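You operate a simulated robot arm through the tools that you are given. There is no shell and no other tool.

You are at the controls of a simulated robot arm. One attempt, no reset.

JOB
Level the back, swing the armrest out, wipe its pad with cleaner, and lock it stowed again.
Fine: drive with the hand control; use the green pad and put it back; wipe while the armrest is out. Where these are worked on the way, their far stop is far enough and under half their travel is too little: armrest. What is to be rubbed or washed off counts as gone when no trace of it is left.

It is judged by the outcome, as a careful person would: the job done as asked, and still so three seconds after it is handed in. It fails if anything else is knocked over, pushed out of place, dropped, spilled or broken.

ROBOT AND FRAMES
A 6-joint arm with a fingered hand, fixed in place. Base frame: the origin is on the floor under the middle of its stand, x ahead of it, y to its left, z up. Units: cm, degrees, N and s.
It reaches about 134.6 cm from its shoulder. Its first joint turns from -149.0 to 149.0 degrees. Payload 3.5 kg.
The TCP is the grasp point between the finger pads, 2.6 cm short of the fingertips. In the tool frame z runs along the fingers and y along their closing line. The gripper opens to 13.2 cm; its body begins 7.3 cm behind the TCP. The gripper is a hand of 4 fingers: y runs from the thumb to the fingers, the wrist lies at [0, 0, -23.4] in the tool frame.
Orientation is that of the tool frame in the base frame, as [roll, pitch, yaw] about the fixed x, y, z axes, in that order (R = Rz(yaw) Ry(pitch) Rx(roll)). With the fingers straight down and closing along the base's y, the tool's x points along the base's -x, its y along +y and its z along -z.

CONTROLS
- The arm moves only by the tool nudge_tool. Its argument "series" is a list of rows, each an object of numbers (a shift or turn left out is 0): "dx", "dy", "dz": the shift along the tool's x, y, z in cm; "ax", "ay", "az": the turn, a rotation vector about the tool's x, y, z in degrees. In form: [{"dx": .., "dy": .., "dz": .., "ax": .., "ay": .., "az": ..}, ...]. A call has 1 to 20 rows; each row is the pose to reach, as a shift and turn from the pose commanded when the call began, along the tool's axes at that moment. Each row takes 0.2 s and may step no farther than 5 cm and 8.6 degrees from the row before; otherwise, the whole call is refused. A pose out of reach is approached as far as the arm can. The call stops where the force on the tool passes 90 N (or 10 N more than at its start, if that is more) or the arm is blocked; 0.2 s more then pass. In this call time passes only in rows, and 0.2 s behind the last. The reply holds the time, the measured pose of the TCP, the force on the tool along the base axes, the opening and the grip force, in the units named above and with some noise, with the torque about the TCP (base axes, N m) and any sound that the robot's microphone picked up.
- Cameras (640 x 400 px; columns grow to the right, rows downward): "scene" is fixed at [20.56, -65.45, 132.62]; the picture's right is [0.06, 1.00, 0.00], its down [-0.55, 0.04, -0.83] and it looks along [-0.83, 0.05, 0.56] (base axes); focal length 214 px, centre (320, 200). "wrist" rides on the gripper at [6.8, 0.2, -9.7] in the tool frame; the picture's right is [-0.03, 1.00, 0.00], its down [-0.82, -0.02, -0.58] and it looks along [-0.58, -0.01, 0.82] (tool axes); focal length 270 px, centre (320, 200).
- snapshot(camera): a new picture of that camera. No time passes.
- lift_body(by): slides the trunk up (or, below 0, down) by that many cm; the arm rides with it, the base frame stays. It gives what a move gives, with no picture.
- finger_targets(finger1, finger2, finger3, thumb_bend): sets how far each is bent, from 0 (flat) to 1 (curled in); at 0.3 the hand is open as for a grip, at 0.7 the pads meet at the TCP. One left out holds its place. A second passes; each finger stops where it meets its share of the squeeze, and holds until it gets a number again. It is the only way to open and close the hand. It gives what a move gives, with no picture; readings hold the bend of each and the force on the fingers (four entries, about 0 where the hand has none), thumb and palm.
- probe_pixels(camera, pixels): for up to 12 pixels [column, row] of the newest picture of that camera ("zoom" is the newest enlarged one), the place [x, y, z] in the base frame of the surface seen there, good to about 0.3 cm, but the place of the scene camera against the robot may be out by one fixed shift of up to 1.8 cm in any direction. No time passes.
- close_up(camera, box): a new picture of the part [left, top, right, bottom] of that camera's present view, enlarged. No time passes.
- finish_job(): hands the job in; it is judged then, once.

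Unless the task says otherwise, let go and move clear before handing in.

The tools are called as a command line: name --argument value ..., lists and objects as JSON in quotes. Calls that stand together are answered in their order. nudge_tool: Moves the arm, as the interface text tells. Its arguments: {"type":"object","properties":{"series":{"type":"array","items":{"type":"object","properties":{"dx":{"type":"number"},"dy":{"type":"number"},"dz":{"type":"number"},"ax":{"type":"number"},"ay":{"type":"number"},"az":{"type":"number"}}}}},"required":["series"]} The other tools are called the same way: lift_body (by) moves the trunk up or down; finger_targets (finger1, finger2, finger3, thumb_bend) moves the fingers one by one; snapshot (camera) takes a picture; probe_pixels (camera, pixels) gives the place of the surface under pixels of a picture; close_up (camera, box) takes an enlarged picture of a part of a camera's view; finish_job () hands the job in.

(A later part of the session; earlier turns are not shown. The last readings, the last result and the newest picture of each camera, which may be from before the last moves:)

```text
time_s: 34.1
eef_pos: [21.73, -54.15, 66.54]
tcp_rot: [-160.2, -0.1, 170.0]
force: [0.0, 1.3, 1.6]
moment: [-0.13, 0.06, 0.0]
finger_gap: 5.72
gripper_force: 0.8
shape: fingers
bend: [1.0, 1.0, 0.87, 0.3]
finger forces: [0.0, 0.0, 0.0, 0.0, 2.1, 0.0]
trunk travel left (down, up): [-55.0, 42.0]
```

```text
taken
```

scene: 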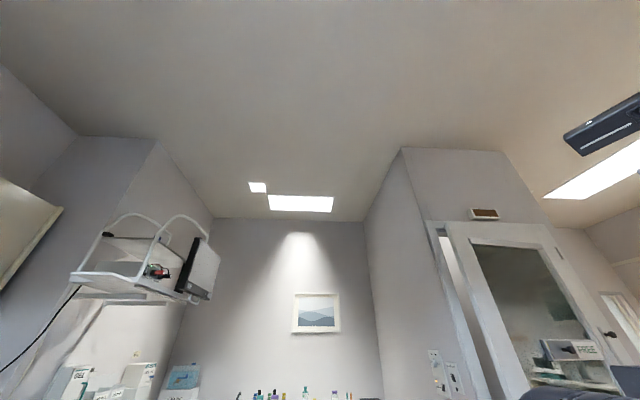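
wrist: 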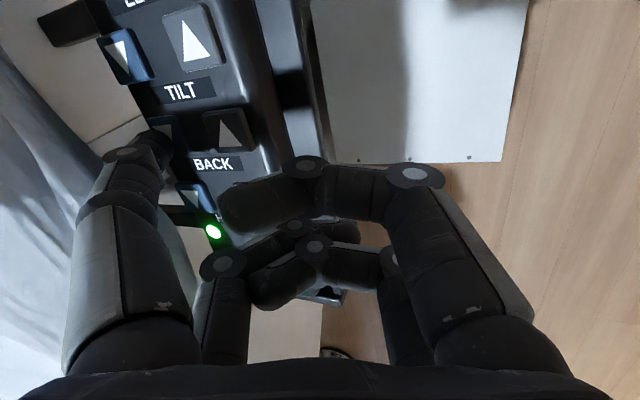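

The green light at (213,231) is lit, so the drive is running. I'll hold another second, then lift off and check the display/armrest angle.

nudge_tool --series '[{"dz": 0}, {"dz": 0}, {"dz": 0}, {"dz": 0}]'

lift_body --by -0.0

lift_body --by 1.5

snapshot --camera "wrist"

```text
time_s: 35.1
eef_pos: [21.71, -54.16, 66.53]
tcp_rot: [-160.2, -0.1, 170.1]
force: [-0.8, 0.5, 1.6]
moment: [-0.16, 0.05, -0.01]
finger_gap: 5.71
gripper_force: 0.8
shape: fingers
bend: [1.0, 1.0, 0.87, 0.3]
finger forces: [0.0, 0.0, 0.0, 0.0, 2.1, 0.1]
trunk travel left (down, up): [-55.0, 42.0]
```

```text
time_s: 35.6
eef_pos: [21.75, -54.14, 66.53]
tcp_rot: [-160.2, -0.1, 170.0]
force: [0.2, 0.9, 1.5]
moment: [-0.14, 0.07, -0.01]
finger_gap: 5.69
gripper_force: 0.9
shape: fingers
bend: [1.0, 1.0, 0.87, 0.3]
finger forces: [0.1, 0.0, 0.1, 0.1, 2.2, 0.0]
trunk travel left (down, up): [-55.0, 42.0]
```

```text
time_s: 36.2
eef_pos: [21.63, -54.1, 68.07]
tcp_rot: [-160.2, -0.1, 170.0]
force: [0.2, 0.3, -0.5]
moment: [0.01, -0.01, 0.01]
finger_gap: 5.69
gripper_force: 0.1
shape: fingers
bend: [1.0, 1.0, 0.87, 0.3]
finger forces: [0.1, 0.0, 0.1, 0.1, 0.1, 0.0]
trunk travel left (down, up): [-56.5, 40.5]
```

```text
taken
```

wrist: 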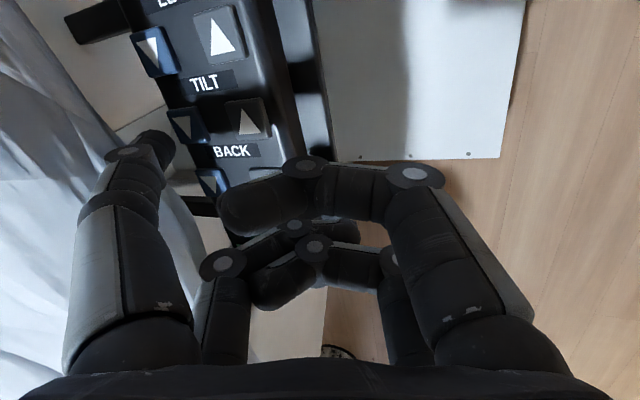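

The light went out on release, after about 2.8 s of pressing. I'll rise 12 cm and open fingers 1 and 2 to see the display and armrest.

lift_body --by 12

finger_targets --finger1 0.3 --finger2 0.3

snapshot --camera "wrist"

```text
time_s: 37.7
eef_pos: [21.64, -54.09, 79.97]
tcp_rot: [-160.2, -0.1, 170.1]
force: [0.0, 0.4, 0.6]
moment: [0.0, 0.0, 0.0]
finger_gap: 5.71
gripper_force: 0.0
shape: fingers
bend: [1.0, 1.0, 0.87, 0.3]
finger forces: [0.0, 0.0, 0.1, 0.0, 0.0, 0.1]
trunk travel left (down, up): [-68.5, 28.5]
```

```text
time_s: 38.7
eef_pos: [21.8, -54.08, 79.96]
tcp_rot: [-160.2, 0.0, 170.0]
force: [-0.8, -0.6, -0.1]
moment: [0.02, -0.02, -0.01]
finger_gap: 13.31
gripper_force: 0.0
shape: fingers
bend: [0.3, 1.0, 0.81, 0.3]
finger forces: [0.0, 0.0, 0.0, 0.1, 0.1, 0.0]
trunk travel left (down, up): [-68.5, 28.5]
```

```text
taken
```

wrist: 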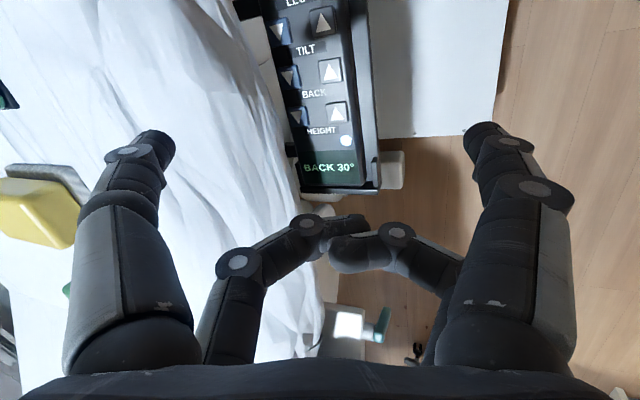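

The display reads about "BACK 30°". Finger 2 appears hooked on finger 3, so I'll open both, then enlarge the display.

finger_targets --finger2 0.3 --finger3 0.3

snapshot --camera "wrist"

close_up --camera "wrist" --box '[260, 0, 420, 200]'

close_up --camera "wrist" --box '[240, 240, 480, 380]'

```text
time_s: 39.7
eef_pos: [21.74, -54.15, 80.08]
tcp_rot: [-160.1, -0.1, 170.0]
force: [0.2, 0.7, -0.4]
moment: [-0.01, -0.01, 0.0]
finger_gap: 13.28
gripper_force: 0.1
shape: fingers
bend: [0.3, 0.3, 0.3, 0.3]
finger forces: [0.0, 0.0, 0.0, 0.0, 0.0, 0.1]
trunk travel left (down, up): [-68.5, 28.5]
```

```text
taken
```

wrist: 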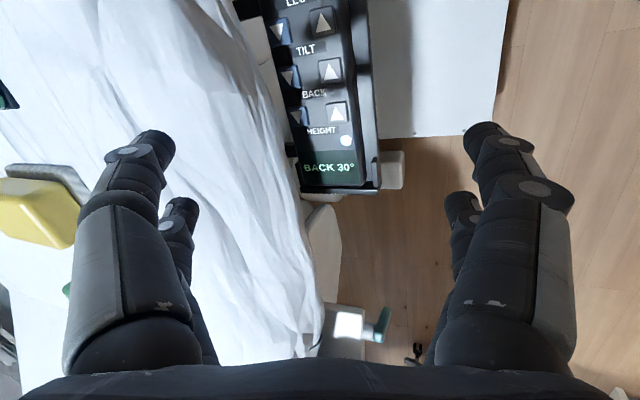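

```text
2.00 times, centred on (340, 100) of wrist
```

zoom: 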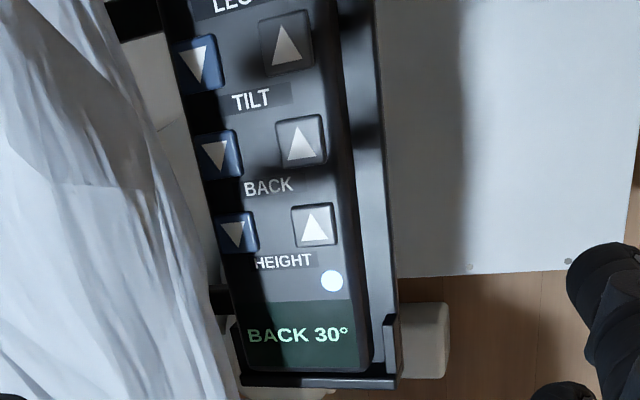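

```text
2.67 times, centred on (360, 310) of wrist
```

zoom: 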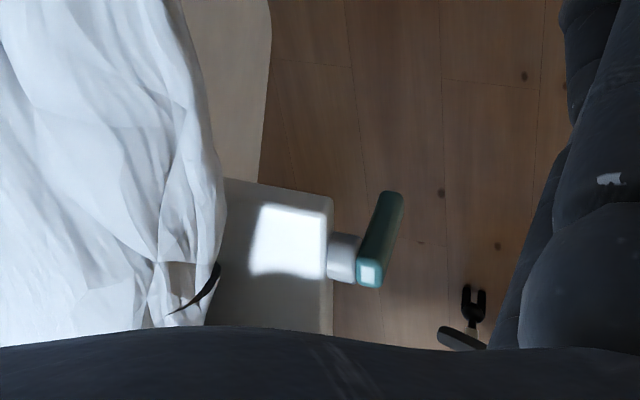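

The display reads "BACK 30°", so I need more of BACK ▼. I'll curl finger 3 again (it would touch HEIGHT ▼), lower back to the same press depth and hold about 3 s.

finger_targets --finger3 1.0

lift_body --by -12.0

snapshot --camera "wrist"

```text
time_s: 40.7
eef_pos: [21.74, -54.14, 80.12]
tcp_rot: [-160.2, -0.1, 170.0]
force: [0.9, -0.9, -0.6]
moment: [0.0, 0.0, 0.03]
finger_gap: 13.3
gripper_force: 0.0
shape: fingers
bend: [0.3, 0.3, 1.0, 0.3]
finger forces: [0.0, 0.1, 0.1, 0.0, 0.0, 0.0]
trunk travel left (down, up): [-68.5, 28.5]
```

```text
time_s: 42.2
eef_pos: [21.72, -54.17, 68.15]
tcp_rot: [-160.2, -0.1, 170.0]
force: [0.2, 0.8, 0.3]
moment: [-0.03, 0.03, 0.0]
finger_gap: 13.3
gripper_force: 0.0
shape: fingers
bend: [0.3, 0.3, 1.0, 0.3]
finger forces: [0.0, 0.0, 0.1, 0.0, 0.1, 0.1]
trunk travel left (down, up): [-56.5, 40.5]
```

```text
taken
```

wrist: 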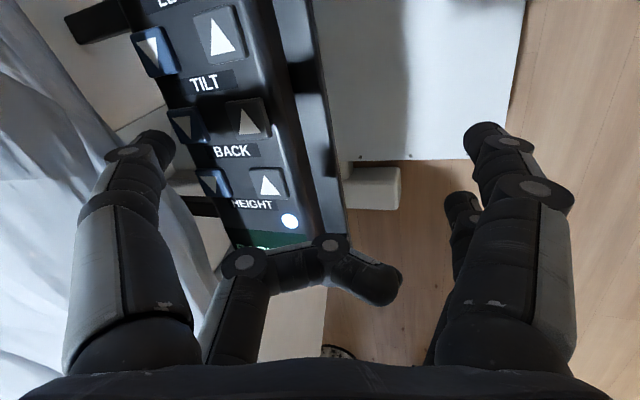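

The thumb is still lined up with BACK ▼. I'll press again by lowering 1.5 cm and hold.

lift_body --by -1.5

nudge_tool --series '[{"dz": 0}, {"dz": 0}, {"dz": 0}, {"dz": 0}, {"dz": 0}, {"dz": 0}, {"dz": 0}, {"dz": 0}, {"dz": 0}, {"dz": 0}]'

snapshot --camera "wrist"

close_up --camera "wrist" --box '[180, 180, 340, 280]'

```text
time_s: 42.9
eef_pos: [21.75, -54.08, 66.61]
tcp_rot: [-160.2, -0.2, 169.9]
force: [-0.7, 0.6, 1.7]
moment: [-0.12, 0.05, 0.0]
finger_gap: 13.4
gripper_force: 1.5
shape: fingers
bend: [0.3, 0.3, 1.0, 0.3]
finger forces: [0.0, 0.0, 0.1, 0.0, 2.0, 0.0]
trunk travel left (down, up): [-55.0, 42.0]
heard: click
```

```text
time_s: 45.0
eef_pos: [21.77, -54.19, 66.54]
tcp_rot: [-160.2, -0.1, 170.0]
force: [-0.2, 0.9, 1.7]
moment: [-0.17, 0.09, 0.0]
finger_gap: 13.37
gripper_force: 1.1
shape: fingers
bend: [0.3, 0.3, 1.0, 0.3]
finger forces: [0.1, 0.0, 0.0, 0.0, 2.0, 0.0]
trunk travel left (down, up): [-55.0, 42.0]
```

```text
taken
```

wrist: 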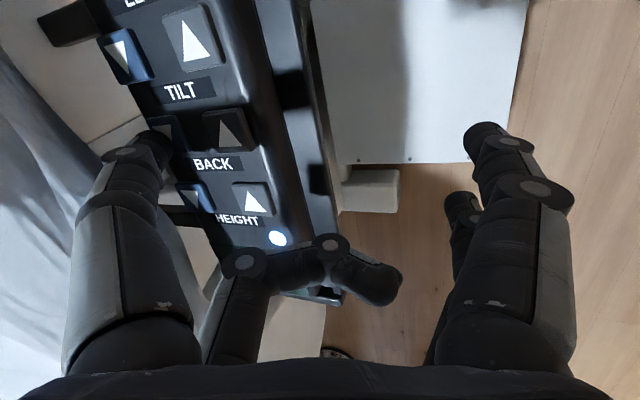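

```text
4.00 times, centred on (260, 230) of wrist
```

zoom: 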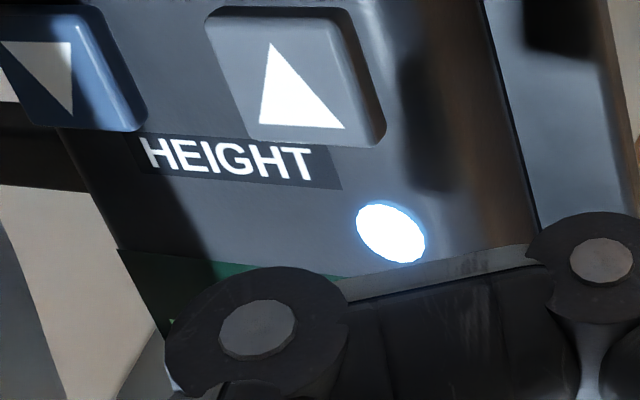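

The green light that showed at (213,231) in the first press isn't lit now. I'll release, rise and read the display.

lift_body --by 5

snapshot --camera "wrist"

close_up --camera "wrist" --box '[200, 100, 400, 250]'

```text
time_s: 46.0
eef_pos: [21.8, -54.02, 71.59]
tcp_rot: [-160.2, 0.0, 169.9]
force: [-0.7, 0.0, -0.1]
moment: [0.02, -0.03, -0.02]
finger_gap: 13.33
gripper_force: 0.0
shape: fingers
bend: [0.3, 0.3, 1.0, 0.3]
finger forces: [0.1, 0.0, 0.0, 0.1, 0.0, 0.0]
trunk travel left (down, up): [-60.0, 37.0]
```

```text
taken
```

wrist: 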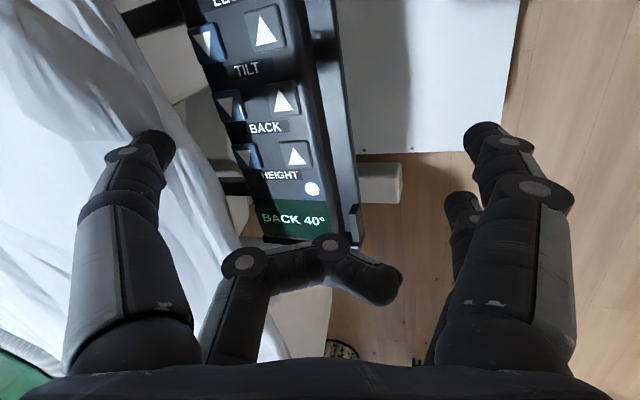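

```text
2.67 times, centred on (300, 175) of wrist
```

zoom: 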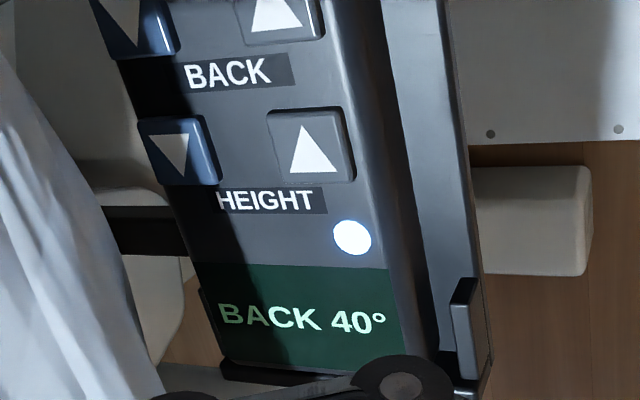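

The display now says "BACK 40°" – it went up with the ▼ button (initial armrest slope was about 20°). I'll rise and check the actual back/armrest angle before deciding to use the other button.

lift_body --by 25

finger_targets --finger3 0.3

snapshot --camera "wrist"

```text
time_s: 48.5
eef_pos: [21.7, -54.08, 96.46]
tcp_rot: [-160.2, -0.1, 170.1]
force: [0.2, 0.1, -0.1]
moment: [0.02, 0.0, 0.0]
finger_gap: 13.32
gripper_force: 0.0
shape: fingers
bend: [0.3, 0.3, 1.0, 0.3]
finger forces: [0.1, 0.0, 0.1, 0.0, 0.1, 0.1]
trunk travel left (down, up): [-85.0, 12.0]
```

```text
time_s: 49.5
eef_pos: [21.68, -54.22, 96.51]
tcp_rot: [-160.2, -0.1, 169.9]
force: [-0.1, 0.5, -0.3]
moment: [0.04, 0.0, 0.03]
finger_gap: 13.29
gripper_force: 0.1
shape: fingers
bend: [0.3, 0.3, 0.3, 0.3]
finger forces: [0.0, 0.0, 0.0, 0.0, 0.0, 0.1]
trunk travel left (down, up): [-85.0, 12.0]
```

```text
taken
```

wrist: 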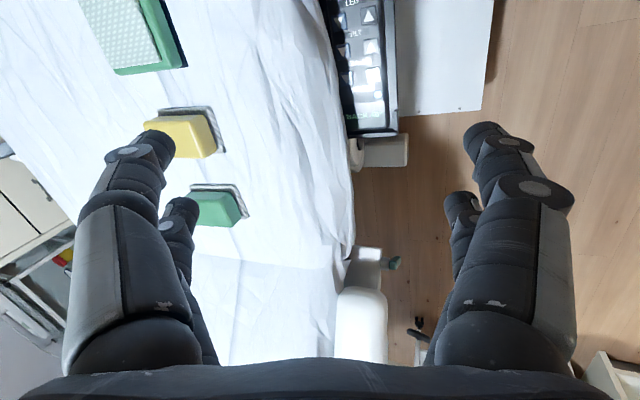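

The back is clearly steeper now, with a crease around (290,262). I'll measure its slope.

probe_pixels --camera "wrist" --pixels '[[360, 300], [360, 325], [360, 350], [300, 250], [300, 275], [300, 300], [300, 340], [260, 250], [260, 300], [365, 255], [394, 262], [215, 205]]'

```text
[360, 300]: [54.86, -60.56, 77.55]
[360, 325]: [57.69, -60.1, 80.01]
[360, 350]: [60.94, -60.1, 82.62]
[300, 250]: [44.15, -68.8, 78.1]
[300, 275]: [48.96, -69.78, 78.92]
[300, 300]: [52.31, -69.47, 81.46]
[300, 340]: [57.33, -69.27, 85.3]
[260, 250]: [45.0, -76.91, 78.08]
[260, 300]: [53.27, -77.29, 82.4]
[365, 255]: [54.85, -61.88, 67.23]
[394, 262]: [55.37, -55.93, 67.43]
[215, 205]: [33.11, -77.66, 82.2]
```

Slope is now ≈38°, so the ▼ button raises this back: the buttons act reversed. I'll try BACK ▲ at (18.3,-57.4) with a short press; for that I remove the tilt (reach limit) and curl finger 3.

nudge_tool --series '[{"dx": 0.11, "dy": 0.81, "dz": 0.35, "ax": -5}, {"dx": 0.23, "dy": 1.56, "dz": 0.55, "ax": -10}, {"dx": 0.34, "dy": 2.26, "dz": 0.58, "ax": -15}, {"dx": 0.45, "dy": 2.89, "dz": 0.45, "ax": -20}]'

finger_targets --finger3 1.0

lift_body --by -18

snapshot --camera "wrist"

probe_pixels --camera "wrist" --pixels '[[160, 136], [172, 150], [145, 138], [168, 162]]'

```text
time_s: 50.5
eef_pos: [21.84, -51.49, 95.2]
tcp_rot: [179.7, -0.1, 170.0]
force: [0.7, 0.1, 0.0]
moment: [-0.02, -0.03, -0.01]
finger_gap: 13.3
gripper_force: 0.1
shape: fingers
bend: [0.3, 0.3, 0.3, 0.3]
finger forces: [0.0, 0.0, 0.1, 0.0, 0.1, 0.0]
trunk travel left (down, up): [-85.0, 12.0]
```

```text
time_s: 51.5
eef_pos: [21.79, -51.56, 95.18]
tcp_rot: [179.8, -0.1, 169.9]
force: [-0.6, 0.6, -0.6]
moment: [0.01, 0.02, 0.0]
finger_gap: 13.29
gripper_force: 0.2
shape: fingers
bend: [0.3, 0.3, 1.0, 0.3]
finger forces: [0.1, 0.0, 0.0, 0.0, 0.1, 0.0]
trunk travel left (down, up): [-85.0, 12.0]
```

```text
time_s: 53.5
eef_pos: [21.81, -51.42, 77.05]
tcp_rot: [179.8, -0.1, 170.0]
force: [-0.6, 0.2, -0.3]
moment: [0.0, 0.0, 0.01]
finger_gap: 13.31
gripper_force: 0.1
shape: fingers
bend: [0.3, 0.3, 1.0, 0.3]
finger forces: [0.1, 0.1, 0.1, 0.1, 0.0, 0.0]
trunk travel left (down, up): [-67.0, 30.0]
```

```text
taken
```

wrist: 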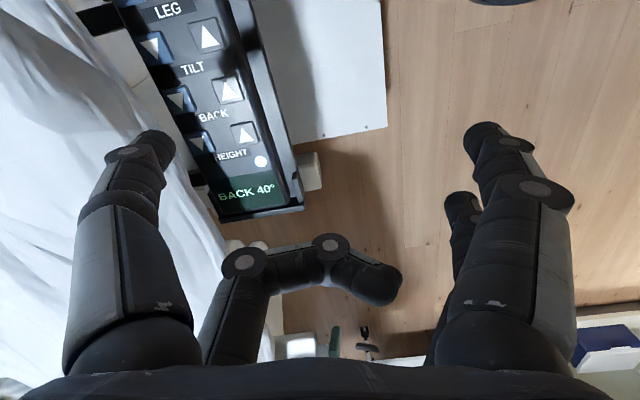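

```text
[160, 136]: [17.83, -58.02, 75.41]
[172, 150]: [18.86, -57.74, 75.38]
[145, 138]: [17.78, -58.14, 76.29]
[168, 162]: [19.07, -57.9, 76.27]
```

The display is in view ("BACK 40°") and the thumb tip is near (18.4,-58.1). I'll probe BACK ▲ at (228,90) and shift onto it.

probe_pixels --camera "wrist" --pixels '[[228, 90], [218, 80], [240, 98], [180, 98], [245, 132]]'

nudge_tool --series '[{"dx": 0.14, "dy": 0.79}]'

lift_body --by -6.0

close_up --camera "wrist" --box '[90, 40, 290, 190]'

```text
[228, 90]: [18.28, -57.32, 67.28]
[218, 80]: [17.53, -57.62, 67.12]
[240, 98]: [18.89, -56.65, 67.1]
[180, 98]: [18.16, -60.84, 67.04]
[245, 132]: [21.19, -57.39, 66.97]
```

```text
time_s: 54.0
eef_pos: [21.7, -50.63, 77.23]
tcp_rot: [179.8, -0.1, 170.1]
force: [-0.2, 0.8, -0.9]
moment: [-0.03, 0.0, 0.01]
finger_gap: 13.3
gripper_force: 0.2
shape: fingers
bend: [0.3, 0.3, 1.0, 0.3]
finger forces: [0.0, 0.1, 0.1, 0.1, 0.0, 0.0]
trunk travel left (down, up): [-67.0, 30.0]
```

```text
time_s: 55.0
eef_pos: [21.82, -50.84, 71.1]
tcp_rot: [179.8, -0.1, 170.0]
force: [0.2, 0.4, 0.1]
moment: [0.0, 0.03, -0.08]
finger_gap: 13.28
gripper_force: 0.1
shape: fingers
bend: [0.3, 0.3, 1.0, 0.3]
finger forces: [0.1, 0.0, 0.0, 0.0, 0.1, 0.0]
trunk travel left (down, up): [-61.0, 36.0]
```

```text
2.67 times, centred on (190, 115) of wrist
```

zoom: 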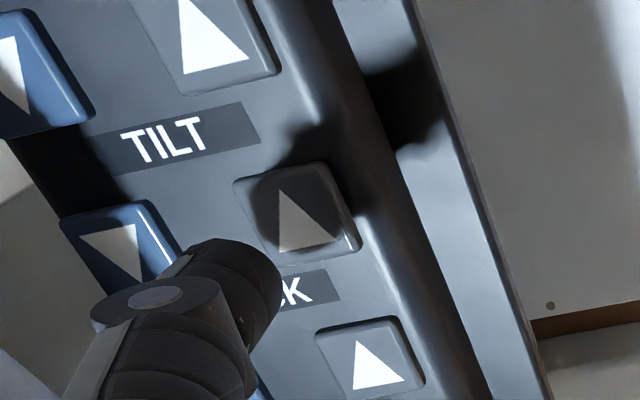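

The thumb tip looks just left of BACK ▲ in the zoom. I'll probe tip and button to verify.

probe_pixels --camera "zoom" --pixels '[[295, 215], [245, 185], [325, 170], [350, 250], [240, 250], [270, 275], [275, 300], [255, 330], [220, 245]]'

```text
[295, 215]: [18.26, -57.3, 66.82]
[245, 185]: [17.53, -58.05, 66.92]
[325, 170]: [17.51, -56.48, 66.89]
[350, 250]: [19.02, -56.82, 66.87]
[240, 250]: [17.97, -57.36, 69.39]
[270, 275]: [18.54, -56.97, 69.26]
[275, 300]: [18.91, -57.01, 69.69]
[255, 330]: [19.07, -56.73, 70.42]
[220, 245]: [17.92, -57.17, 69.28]
```

Alignment is right (tip ≈(18.4,-57.4) over the button). I'll press for a short time and read the display.

lift_body --by -1.4

lift_body --by -0.3

lift_body --by -0.2

snapshot --camera "wrist"

```text
time_s: 55.6
eef_pos: [21.68, -50.73, 69.7]
tcp_rot: [179.7, -0.1, 170.0]
force: [0.0, -0.5, 0.4]
moment: [-0.02, 0.01, 0.0]
finger_gap: 13.32
gripper_force: 0.1
shape: fingers
bend: [0.3, 0.3, 1.0, 0.3]
finger forces: [0.0, 0.0, 0.0, 0.0, 0.0, 0.0]
trunk travel left (down, up): [-59.6, 37.4]
```

```text
time_s: 56.1
eef_pos: [21.8, -50.65, 69.41]
tcp_rot: [179.8, -0.1, 170.0]
force: [0.0, 0.0, 0.9]
moment: [-0.01, 0.04, 0.0]
finger_gap: 13.29
gripper_force: 0.9
shape: fingers
bend: [0.3, 0.3, 1.0, 0.3]
finger forces: [0.0, 0.0, 0.0, 0.0, 1.0, 0.0]
trunk travel left (down, up): [-59.3, 37.7]
```

```text
time_s: 56.6
eef_pos: [21.67, -50.63, 69.23]
tcp_rot: [179.9, 0.0, 170.1]
force: [-0.3, 0.1, 2.4]
moment: [-0.12, 0.08, 0.0]
finger_gap: 13.3
gripper_force: 1.5
shape: fingers
bend: [0.3, 0.3, 1.0, 0.3]
finger forces: [0.0, 0.0, 0.1, 0.0, 1.9, 0.1]
trunk travel left (down, up): [-59.1, 37.9]
heard: click
```

```text
taken
```

wrist: 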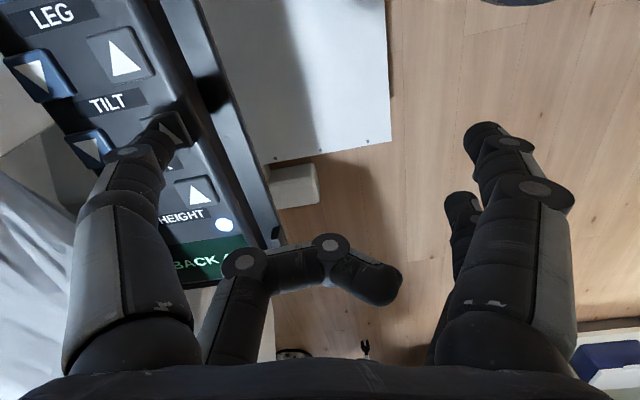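

A click again. I'll hold one second, then lift 4 cm and read the number.

nudge_tool --series '[{"dz": 0}, {"dz": 0}, {"dz": 0}, {"dz": 0}]'

lift_body --by 4

close_up --camera "wrist" --box '[140, 100, 340, 260]'

```text
time_s: 57.6
eef_pos: [21.79, -50.75, 69.23]
tcp_rot: [179.8, -0.2, 169.9]
force: [0.0, 0.1, 1.4]
moment: [-0.13, 0.08, -0.05]
finger_gap: 13.32
gripper_force: 0.8
shape: fingers
bend: [0.3, 0.3, 1.0, 0.3]
finger forces: [0.0, 0.1, 0.0, 0.0, 1.9, 0.0]
trunk travel left (down, up): [-59.1, 37.9]
```

```text
time_s: 58.4
eef_pos: [21.73, -50.7, 73.29]
tcp_rot: [179.8, -0.2, 170.0]
force: [0.1, 0.0, 0.0]
moment: [0.03, 0.03, -0.01]
finger_gap: 13.32
gripper_force: 0.0
shape: fingers
bend: [0.3, 0.3, 1.0, 0.3]
finger forces: [0.0, 0.0, 0.0, 0.1, 0.0, 0.0]
trunk travel left (down, up): [-63.1, 33.9]
```

```text
2.50 times, centred on (240, 180) of wrist
```

zoom: 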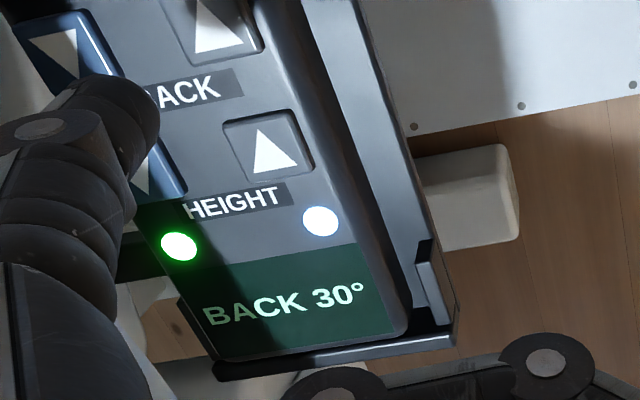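

The display now reads 30°, so BACK ▲ lowers it; a green light is on at zoom (178,245). I'll wait a moment and re-check.

nudge_tool --series '[{"dz": 0}, {"dz": 0}, {"dz": 0}]'

close_up --camera "wrist" --box '[140, 100, 340, 260]'

```text
time_s: 59.2
eef_pos: [21.76, -50.65, 73.28]
tcp_rot: [179.7, -0.2, 170.0]
force: [-0.1, 0.3, -0.3]
moment: [-0.07, 0.03, -0.01]
finger_gap: 13.28
gripper_force: 0.1
shape: fingers
bend: [0.3, 0.3, 1.0, 0.3]
finger forces: [0.0, 0.0, 0.0, 0.0, 0.1, 0.0]
trunk travel left (down, up): [-63.1, 33.9]
```

```text
2.50 times, centred on (240, 180) of wrist
```

zoom: 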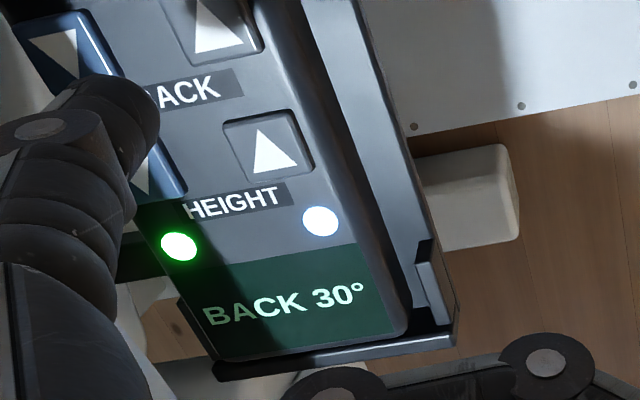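

Still 30° and the green light still on. I'll wait a bit more to see whether the light is a motion indicator.

nudge_tool --series '[{"dz": 0}, {"dz": 0}, {"dz": 0}, {"dz": 0}, {"dz": 0}, {"dz": 0}, {"dz": 0}, {"dz": 0}]'

snapshot --camera "wrist"

close_up --camera "wrist" --box '[140, 100, 340, 260]'

```text
time_s: 61.0
eef_pos: [21.81, -50.72, 73.31]
tcp_rot: [179.8, -0.1, 170.0]
force: [0.0, -0.6, -0.1]
moment: [-0.02, 0.02, -0.04]
finger_gap: 13.31
gripper_force: 0.2
shape: fingers
bend: [0.3, 0.3, 1.0, 0.3]
finger forces: [0.0, 0.0, 0.0, 0.1, 0.1, 0.1]
trunk travel left (down, up): [-63.1, 33.9]
```

```text
taken
```

wrist: 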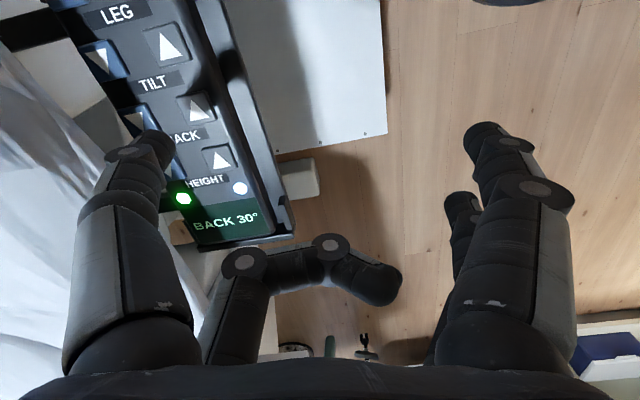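

```text
2.50 times, centred on (240, 180) of wrist
```

zoom: 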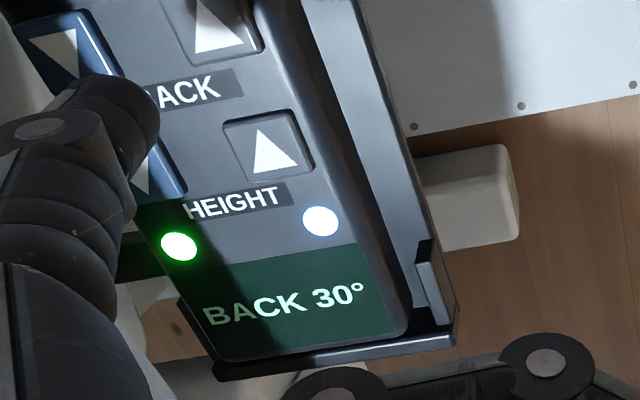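

The light is steady, and each press appears to step the back by 10°. I'll press BACK ▲ again for about a second and read the display.

lift_body --by -4

nudge_tool --series '[{"dz": 0}, {"dz": 0}, {"dz": 0}, {"dz": 0}]'

lift_body --by 4

close_up --camera "wrist" --box '[140, 100, 340, 260]'

```text
time_s: 61.9
eef_pos: [21.69, -50.7, 69.28]
tcp_rot: [179.8, -0.1, 170.0]
force: [-0.6, 0.2, 1.0]
moment: [-0.13, 0.04, -0.01]
finger_gap: 13.33
gripper_force: 0.5
shape: fingers
bend: [0.3, 0.3, 1.0, 0.3]
finger forces: [0.0, 0.1, 0.1, 0.1, 2.0, 0.1]
trunk travel left (down, up): [-59.1, 37.9]
heard: click
```

```text
time_s: 62.9
eef_pos: [21.66, -50.72, 69.22]
tcp_rot: [179.8, -0.1, 170.1]
force: [-1.0, 0.4, 1.9]
moment: [-0.12, 0.08, -0.05]
finger_gap: 13.3
gripper_force: 1.0
shape: fingers
bend: [0.3, 0.3, 1.0, 0.3]
finger forces: [0.0, 0.0, 0.0, 0.0, 1.9, 0.0]
trunk travel left (down, up): [-59.1, 37.9]
```

```text
time_s: 63.7
eef_pos: [21.66, -50.65, 73.3]
tcp_rot: [179.8, -0.1, 170.0]
force: [-0.1, -0.4, -0.5]
moment: [-0.01, 0.01, 0.0]
finger_gap: 13.28
gripper_force: 0.1
shape: fingers
bend: [0.3, 0.3, 1.0, 0.3]
finger forces: [0.1, 0.0, 0.1, 0.0, 0.1, 0.0]
trunk travel left (down, up): [-63.1, 33.9]
```

```text
2.50 times, centred on (240, 180) of wrist
```

zoom: 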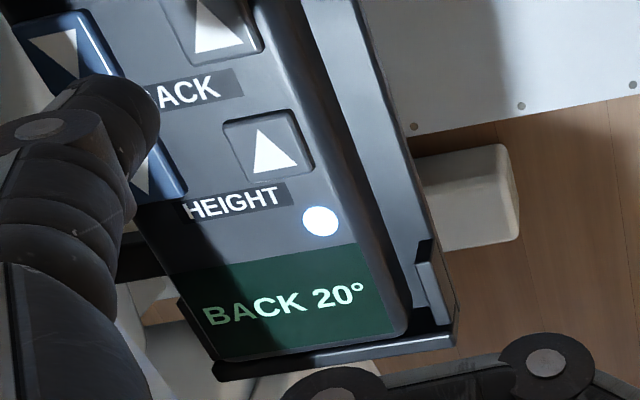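

The back is at 20° now and the light is off. I'll press again.

lift_body --by -4

nudge_tool --series '[{"dz": 0}, {"dz": 0}, {"dz": 0}, {"dz": 0}]'

lift_body --by 4

close_up --camera "wrist" --box '[140, 100, 340, 260]'

```text
time_s: 64.5
eef_pos: [21.78, -50.58, 69.31]
tcp_rot: [179.8, -0.1, 169.9]
force: [0.2, 0.7, 1.3]
moment: [-0.11, 0.07, -0.03]
finger_gap: 13.34
gripper_force: 1.3
shape: fingers
bend: [0.3, 0.3, 1.0, 0.3]
finger forces: [0.0, 0.0, 0.0, 0.0, 2.0, 0.1]
trunk travel left (down, up): [-59.1, 37.9]
heard: click
```

```text
time_s: 65.5
eef_pos: [21.73, -50.72, 69.21]
tcp_rot: [179.9, -0.1, 170.1]
force: [-0.2, -0.3, 0.9]
moment: [-0.12, 0.06, 0.01]
finger_gap: 13.34
gripper_force: 0.7
shape: fingers
bend: [0.3, 0.3, 1.0, 0.3]
finger forces: [0.1, 0.0, 0.0, 0.1, 1.9, 0.0]
trunk travel left (down, up): [-59.1, 37.9]
```

```text
time_s: 66.4
eef_pos: [21.77, -50.7, 73.25]
tcp_rot: [179.8, 0.0, 170.0]
force: [-0.1, -0.2, 0.4]
moment: [-0.02, 0.0, -0.01]
finger_gap: 13.3
gripper_force: 0.0
shape: fingers
bend: [0.3, 0.3, 1.0, 0.3]
finger forces: [0.1, 0.0, 0.1, 0.1, 0.0, 0.0]
trunk travel left (down, up): [-63.1, 33.9]
```

```text
2.50 times, centred on (240, 180) of wrist
```

zoom: 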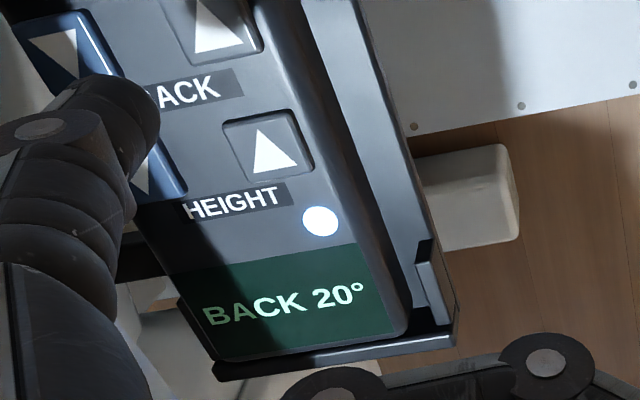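

Still 20°, no light. I'll wait a little and look again in case there's a delay.

nudge_tool --series '[{"dz": 0}, {"dz": 0}, {"dz": 0}, {"dz": 0}, {"dz": 0}, {"dz": 0}, {"dz": 0}, {"dz": 0}]'

close_up --camera "wrist" --box '[140, 100, 340, 260]'

```text
time_s: 68.2
eef_pos: [21.62, -50.69, 73.22]
tcp_rot: [179.8, -0.1, 170.0]
force: [-0.4, 0.2, 0.2]
moment: [-0.02, 0.01, 0.01]
finger_gap: 13.28
gripper_force: 0.0
shape: fingers
bend: [0.3, 0.3, 1.0, 0.3]
finger forces: [0.0, 0.0, 0.0, 0.1, 0.0, 0.1]
trunk travel left (down, up): [-63.1, 33.9]
```

```text
2.50 times, centred on (240, 180) of wrist
```

zoom: 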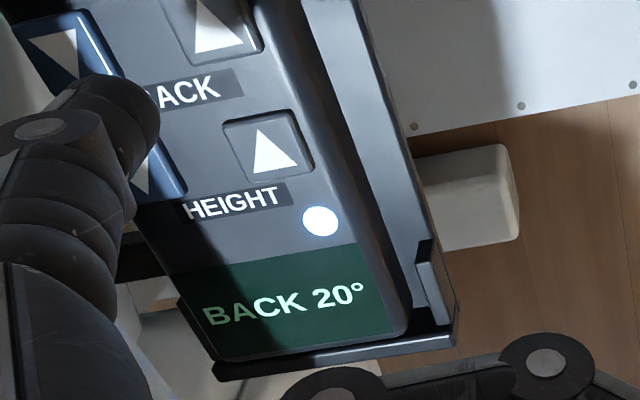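

The display stays at 20° after that press. I'll press once more, holding about 2.5 s, to learn whether timing or hold length matters.

lift_body --by -4

snapshot --camera "wrist"

nudge_tool --series '[{"dz": 0}, {"dz": 0}, {"dz": 0}, {"dz": 0}, {"dz": 0}, {"dz": 0}, {"dz": 0}, {"dz": 0}, {"dz": 0}, {"dz": 0}, {"dz": 0}, {"dz": 0}]'

snapshot --camera "wrist"

lift_body --by 4

close_up --camera "wrist" --box '[140, 100, 340, 260]'

```text
time_s: 69.0
eef_pos: [21.78, -50.73, 69.19]
tcp_rot: [179.8, -0.1, 169.9]
force: [-0.2, 0.4, 2.1]
moment: [-0.12, 0.08, -0.02]
finger_gap: 13.32
gripper_force: 1.1
shape: fingers
bend: [0.3, 0.3, 1.0, 0.3]
finger forces: [0.1, 0.1, 0.0, 0.0, 1.9, 0.1]
trunk travel left (down, up): [-59.1, 37.9]
heard: click
```

```text
taken
```

wrist: 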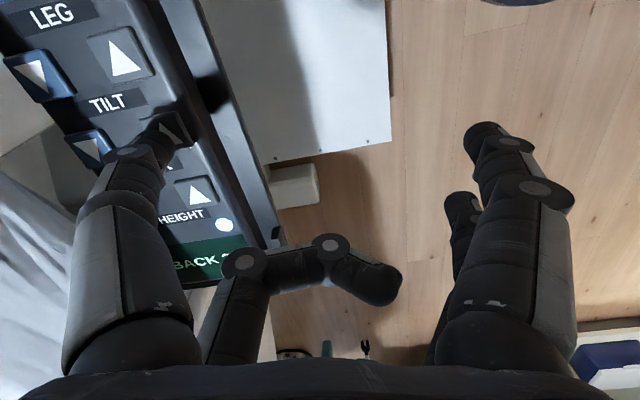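

```text
time_s: 71.6
eef_pos: [21.69, -50.72, 69.29]
tcp_rot: [179.9, -0.1, 169.9]
force: [0.3, 1.0, 1.8]
moment: [-0.1, 0.04, 0.0]
finger_gap: 13.34
gripper_force: 0.3
shape: fingers
bend: [0.3, 0.3, 1.0, 0.3]
finger forces: [0.0, 0.0, 0.0, 0.0, 1.9, 0.0]
trunk travel left (down, up): [-59.1, 37.9]
```

```text
taken
```

wrist: 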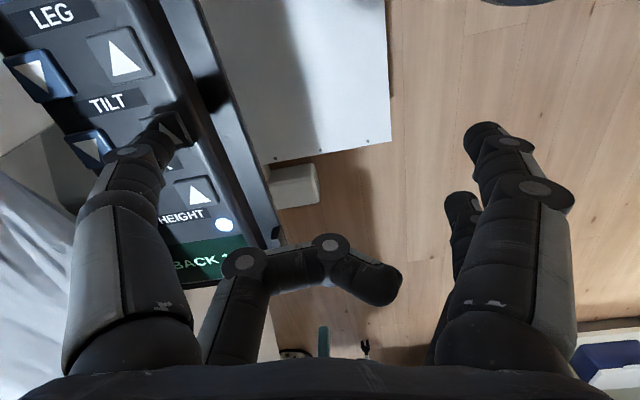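

```text
time_s: 72.4
eef_pos: [21.7, -50.62, 73.34]
tcp_rot: [179.8, -0.1, 170.0]
force: [0.1, 0.2, -0.1]
moment: [-0.01, 0.02, 0.0]
finger_gap: 13.32
gripper_force: 0.1
shape: fingers
bend: [0.3, 0.3, 1.0, 0.3]
finger forces: [0.0, 0.0, 0.0, 0.0, 0.1, 0.0]
trunk travel left (down, up): [-63.1, 33.9]
```

```text
2.50 times, centred on (240, 180) of wrist
```

zoom: 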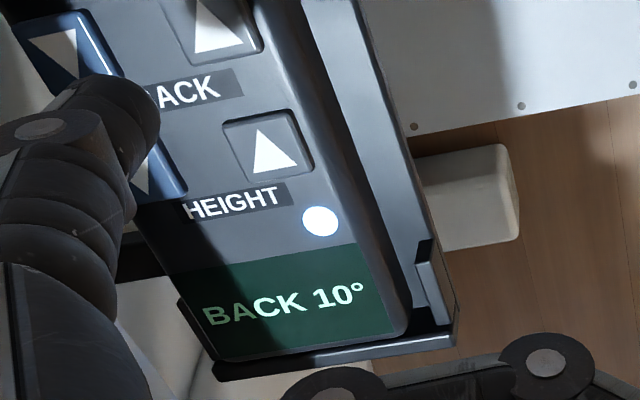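

Now it reads 10°, so the motion is continuous while held and the display seems coarse. I'll rise and measure the real slope of the back.

lift_body --by 22

finger_targets --finger3 0.3

snapshot --camera "wrist"

probe_pixels --camera "wrist" --pixels '[[293, 330], [290, 310], [288, 290], [285, 350], [250, 340], [250, 300], [250, 270], [240, 350]]'

```text
time_s: 74.8
eef_pos: [21.76, -50.74, 95.33]
tcp_rot: [179.7, -0.1, 170.0]
force: [0.3, 0.7, -0.1]
moment: [-0.02, -0.01, 0.0]
finger_gap: 13.29
gripper_force: 0.0
shape: fingers
bend: [0.3, 0.3, 1.0, 0.3]
finger forces: [0.1, 0.0, 0.1, 0.1, 0.1, 0.0]
trunk travel left (down, up): [-85.1, 11.9]
```

```text
time_s: 75.8
eef_pos: [21.76, -50.74, 95.35]
tcp_rot: [179.8, -0.1, 170.0]
force: [0.3, 0.2, -0.9]
moment: [0.01, -0.01, 0.0]
finger_gap: 13.27
gripper_force: 0.2
shape: fingers
bend: [0.3, 0.3, 0.3, 0.3]
finger forces: [0.1, 0.0, 0.1, 0.0, 0.0, 0.0]
trunk travel left (down, up): [-85.1, 11.9]
```

```text
taken
```

wrist: 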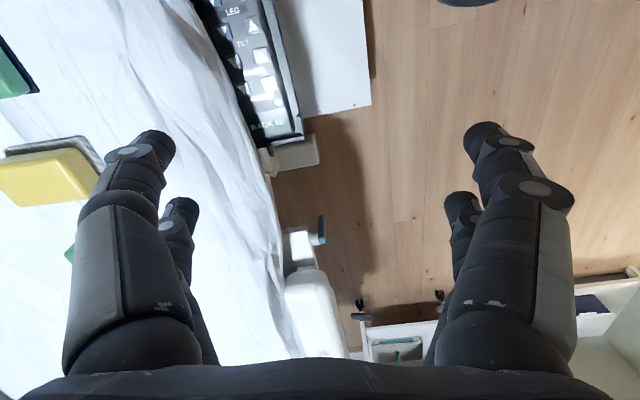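

```text
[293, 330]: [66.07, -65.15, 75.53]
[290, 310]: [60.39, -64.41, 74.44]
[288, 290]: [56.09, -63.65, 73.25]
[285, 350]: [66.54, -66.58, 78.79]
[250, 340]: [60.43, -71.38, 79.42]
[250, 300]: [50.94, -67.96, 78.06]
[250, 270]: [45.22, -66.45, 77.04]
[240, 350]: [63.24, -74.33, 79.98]
```

The back's slope is now about 8–10°, matching the display. I'll go down and press again in ~1 s bits until it reads 0°.

finger_targets --finger3 1.0

lift_body --by -22

close_up --camera "wrist" --box '[90, 40, 290, 240]'

lift_body --by -4

nudge_tool --series '[{"dz": 0}, {"dz": 0}, {"dz": 0}]'

lift_body --by 4

close_up --camera "wrist" --box '[140, 100, 340, 260]'

```text
time_s: 76.8
eef_pos: [21.78, -50.72, 95.21]
tcp_rot: [179.8, -0.1, 170.0]
force: [-0.2, -0.5, 0.1]
moment: [0.02, 0.0, -0.02]
finger_gap: 13.32
gripper_force: 0.1
shape: fingers
bend: [0.3, 0.3, 1.0, 0.3]
finger forces: [0.0, 0.1, 0.1, 0.1, 0.1, 0.1]
trunk travel left (down, up): [-85.1, 11.9]
```

```text
time_s: 79.1
eef_pos: [21.73, -50.64, 73.27]
tcp_rot: [179.8, -0.1, 169.9]
force: [-0.5, 0.1, 0.0]
moment: [0.0, 0.02, 0.02]
finger_gap: 13.29
gripper_force: 0.1
shape: fingers
bend: [0.3, 0.3, 1.0, 0.3]
finger forces: [0.1, 0.1, 0.1, 0.1, 0.0, 0.0]
trunk travel left (down, up): [-63.1, 33.9]
```

```text
2.00 times, centred on (190, 140) of wrist
```

zoom: 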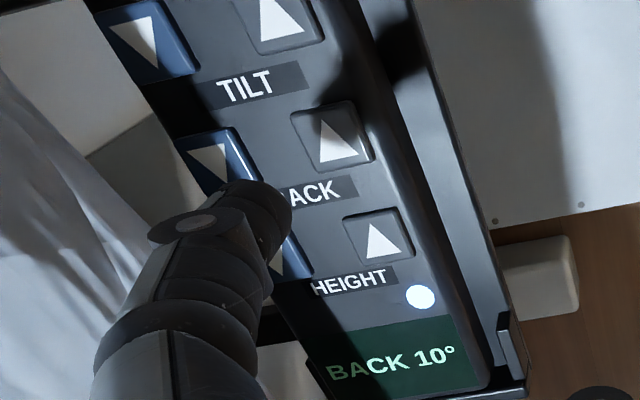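

```text
time_s: 79.9
eef_pos: [21.76, -50.76, 69.22]
tcp_rot: [179.8, -0.1, 170.0]
force: [0.8, 1.3, 1.6]
moment: [-0.12, 0.06, 0.01]
finger_gap: 13.34
gripper_force: 0.6
shape: fingers
bend: [0.3, 0.3, 1.0, 0.3]
finger forces: [0.1, 0.1, 0.0, 0.1, 1.9, 0.0]
trunk travel left (down, up): [-59.1, 37.9]
heard: click
```

```text
time_s: 80.7
eef_pos: [21.7, -50.63, 69.27]
tcp_rot: [179.8, 0.0, 170.0]
force: [-0.2, 1.2, 1.7]
moment: [-0.13, 0.06, 0.02]
finger_gap: 13.32
gripper_force: 0.7
shape: fingers
bend: [0.3, 0.3, 1.0, 0.3]
finger forces: [0.0, 0.0, 0.0, 0.0, 1.9, 0.0]
trunk travel left (down, up): [-59.1, 37.9]
```

```text
time_s: 81.5
eef_pos: [21.77, -50.66, 73.25]
tcp_rot: [179.8, -0.1, 170.1]
force: [-0.2, -0.4, -0.6]
moment: [0.0, -0.04, -0.01]
finger_gap: 13.28
gripper_force: 0.0
shape: fingers
bend: [0.3, 0.3, 1.0, 0.3]
finger forces: [0.1, 0.1, 0.0, 0.0, 0.0, 0.0]
trunk travel left (down, up): [-63.1, 33.9]
```

```text
2.50 times, centred on (240, 180) of wrist
```

zoom: 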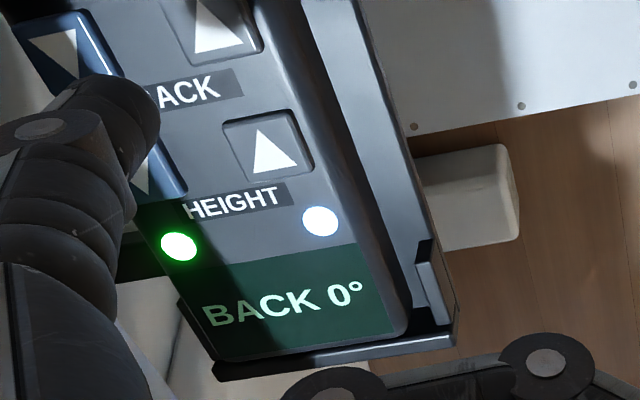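

The display now reads "BACK 0°". I'll rise and measure the real slope of the back and armrest.

lift_body --by 22

finger_targets --finger3 0.3

snapshot --camera "wrist"

probe_pixels --camera "wrist" --pixels '[[305, 345], [305, 330], [305, 310], [300, 290], [260, 350], [260, 320], [260, 300], [260, 280], [240, 350], [240, 300], [298, 245], [322, 230]]'

```text
time_s: 83.9
eef_pos: [21.74, -50.76, 95.29]
tcp_rot: [179.8, -0.1, 170.0]
force: [0.0, 0.5, 0.0]
moment: [-0.01, 0.01, -0.01]
finger_gap: 13.28
gripper_force: 0.1
shape: fingers
bend: [0.3, 0.3, 1.0, 0.3]
finger forces: [0.1, 0.0, 0.0, 0.0, 0.0, 0.0]
trunk travel left (down, up): [-85.1, 11.9]
```

```text
time_s: 84.9
eef_pos: [21.68, -50.81, 95.21]
tcp_rot: [179.8, 0.0, 170.0]
force: [-0.8, 0.4, -0.8]
moment: [0.02, -0.01, 0.01]
finger_gap: 13.25
gripper_force: 0.0
shape: fingers
bend: [0.3, 0.3, 0.3, 0.3]
finger forces: [0.1, 0.1, 0.1, 0.0, 0.0, 0.0]
trunk travel left (down, up): [-85.1, 11.9]
```

```text
taken
```

wrist: 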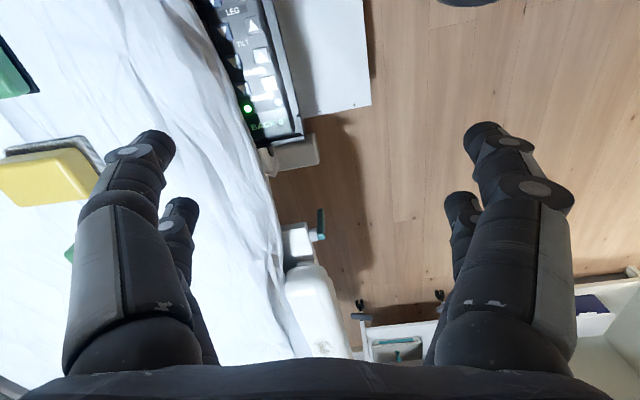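

```text
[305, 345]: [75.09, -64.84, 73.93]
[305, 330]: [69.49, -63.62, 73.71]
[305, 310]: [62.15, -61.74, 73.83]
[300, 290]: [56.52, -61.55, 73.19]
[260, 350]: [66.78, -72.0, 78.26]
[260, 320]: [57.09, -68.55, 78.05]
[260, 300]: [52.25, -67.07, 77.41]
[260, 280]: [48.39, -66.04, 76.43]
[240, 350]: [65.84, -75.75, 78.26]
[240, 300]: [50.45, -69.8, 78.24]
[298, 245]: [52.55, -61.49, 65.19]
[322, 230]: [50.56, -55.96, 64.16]
```

Back and armrest are level (armrest top z≈73.8 from x 62 to 75; mattress ≈78.2). Next I study the armrest and lever; first I'll probe the cart near there for clearance.

probe_pixels --camera "wrist" --pixels '[[360, 315], [395, 345], [375, 345], [440, 295], [590, 305], [630, 270], [355, 352], [600, 350], [358, 303]]'

nudge_tool --series '[{"dx": -3.8, "dy": 1.48, "az": 8}, {"dx": -7.6, "dy": 2.97, "az": 16}, {"dx": -11.4, "dy": 4.45, "az": 24}, {"dx": -15.2, "dy": 5.94, "az": 32}, {"dx": -19, "dy": 7.42, "az": 40}, {"dx": -22.8, "dy": 8.9, "az": 48}, {"dx": -26.6, "dy": 10.4, "az": 56}, {"dx": -30.4, "dy": 11.9, "az": 64}]'

snapshot --camera "wrist"

```text
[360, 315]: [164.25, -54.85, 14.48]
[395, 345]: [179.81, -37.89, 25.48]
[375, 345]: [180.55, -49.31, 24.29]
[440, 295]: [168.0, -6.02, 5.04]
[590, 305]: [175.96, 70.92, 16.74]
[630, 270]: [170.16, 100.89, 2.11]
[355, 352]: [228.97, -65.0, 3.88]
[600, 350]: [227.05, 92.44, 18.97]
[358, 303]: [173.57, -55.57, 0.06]
```

```text
time_s: 86.7
eef_pos: [54.02, -44.18, 95.27]
tcp_rot: [-180.0, -0.3, 105.9]
force: [0.2, -1.2, -0.2]
moment: [-0.03, 0.0, 0.0]
finger_gap: 13.27
gripper_force: 0.0
shape: fingers
bend: [0.3, 0.3, 0.3, 0.3]
finger forces: [0.1, 0.1, 0.0, 0.2, 0.1, 0.1]
trunk travel left (down, up): [-85.1, 11.9]
```

```text
taken
```

wrist: 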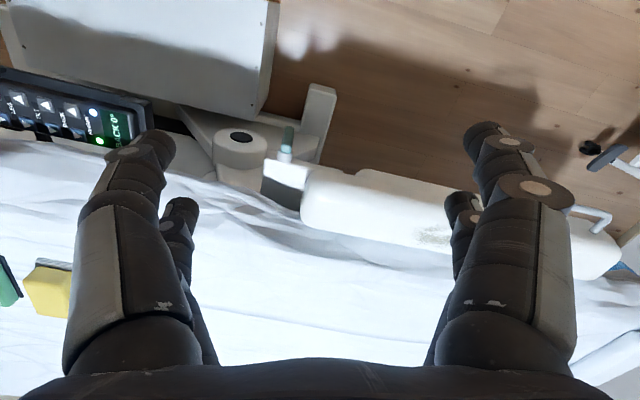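

The cart is far away (x>160). Now the armrest stretches from (305,190) to (620,250) with the lever at (288,140) and a bar at (590,215). I'll shift along to see it whole.

nudge_tool --series '[{"dx": 0.8, "dy": 4.4, "az": 5.3}, {"dx": 1.6, "dy": 8.8, "az": 10.6}, {"dx": 2.45, "dy": 13.2, "az": 16}]'

snapshot --camera "wrist"

close_up --camera "wrist" --box '[160, 60, 320, 220]'

close_up --camera "wrist" --box '[220, 120, 540, 320]'

```text
time_s: 87.5
eef_pos: [65.9, -38.12, 95.22]
tcp_rot: [180.0, -0.2, 90.0]
force: [0.4, -0.1, 1.3]
moment: [0.02, 0.01, 0.0]
finger_gap: 13.28
gripper_force: 0.1
shape: fingers
bend: [0.3, 0.3, 0.3, 0.3]
finger forces: [0.0, 0.0, 0.0, 0.0, 0.0, 0.0]
trunk travel left (down, up): [-85.1, 11.9]
```

```text
taken
```

wrist: 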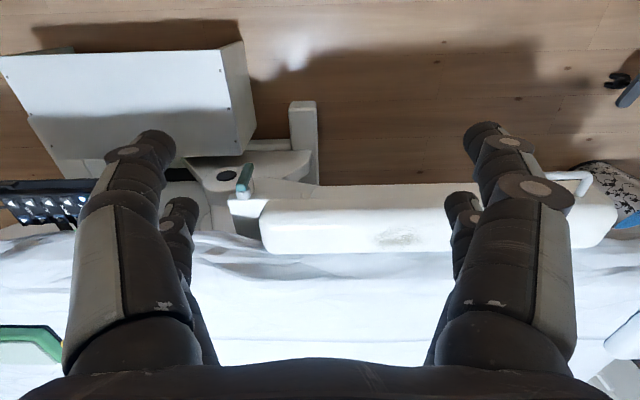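

```text
2.50 times, centred on (240, 140) of wrist
```

zoom: 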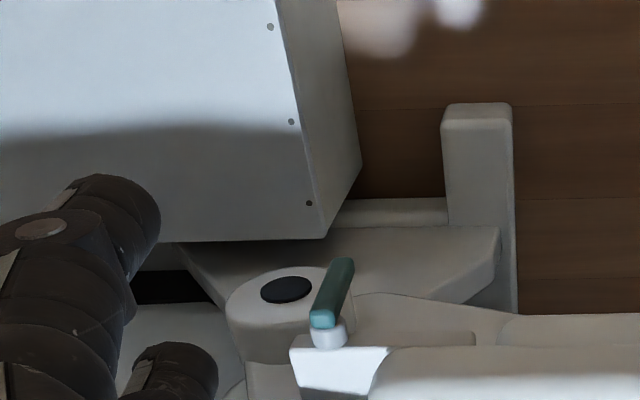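

```text
2.00 times, centred on (380, 220) of wrist
```

zoom: 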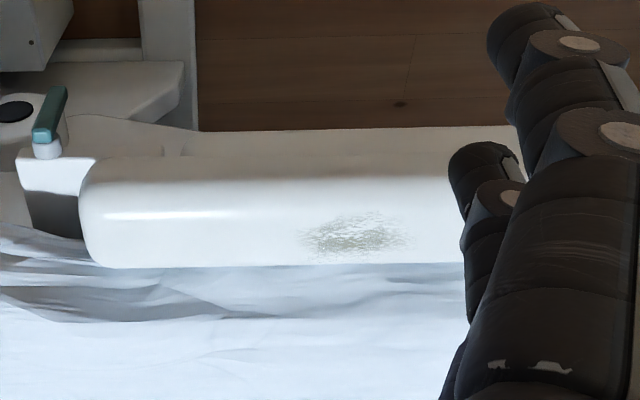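

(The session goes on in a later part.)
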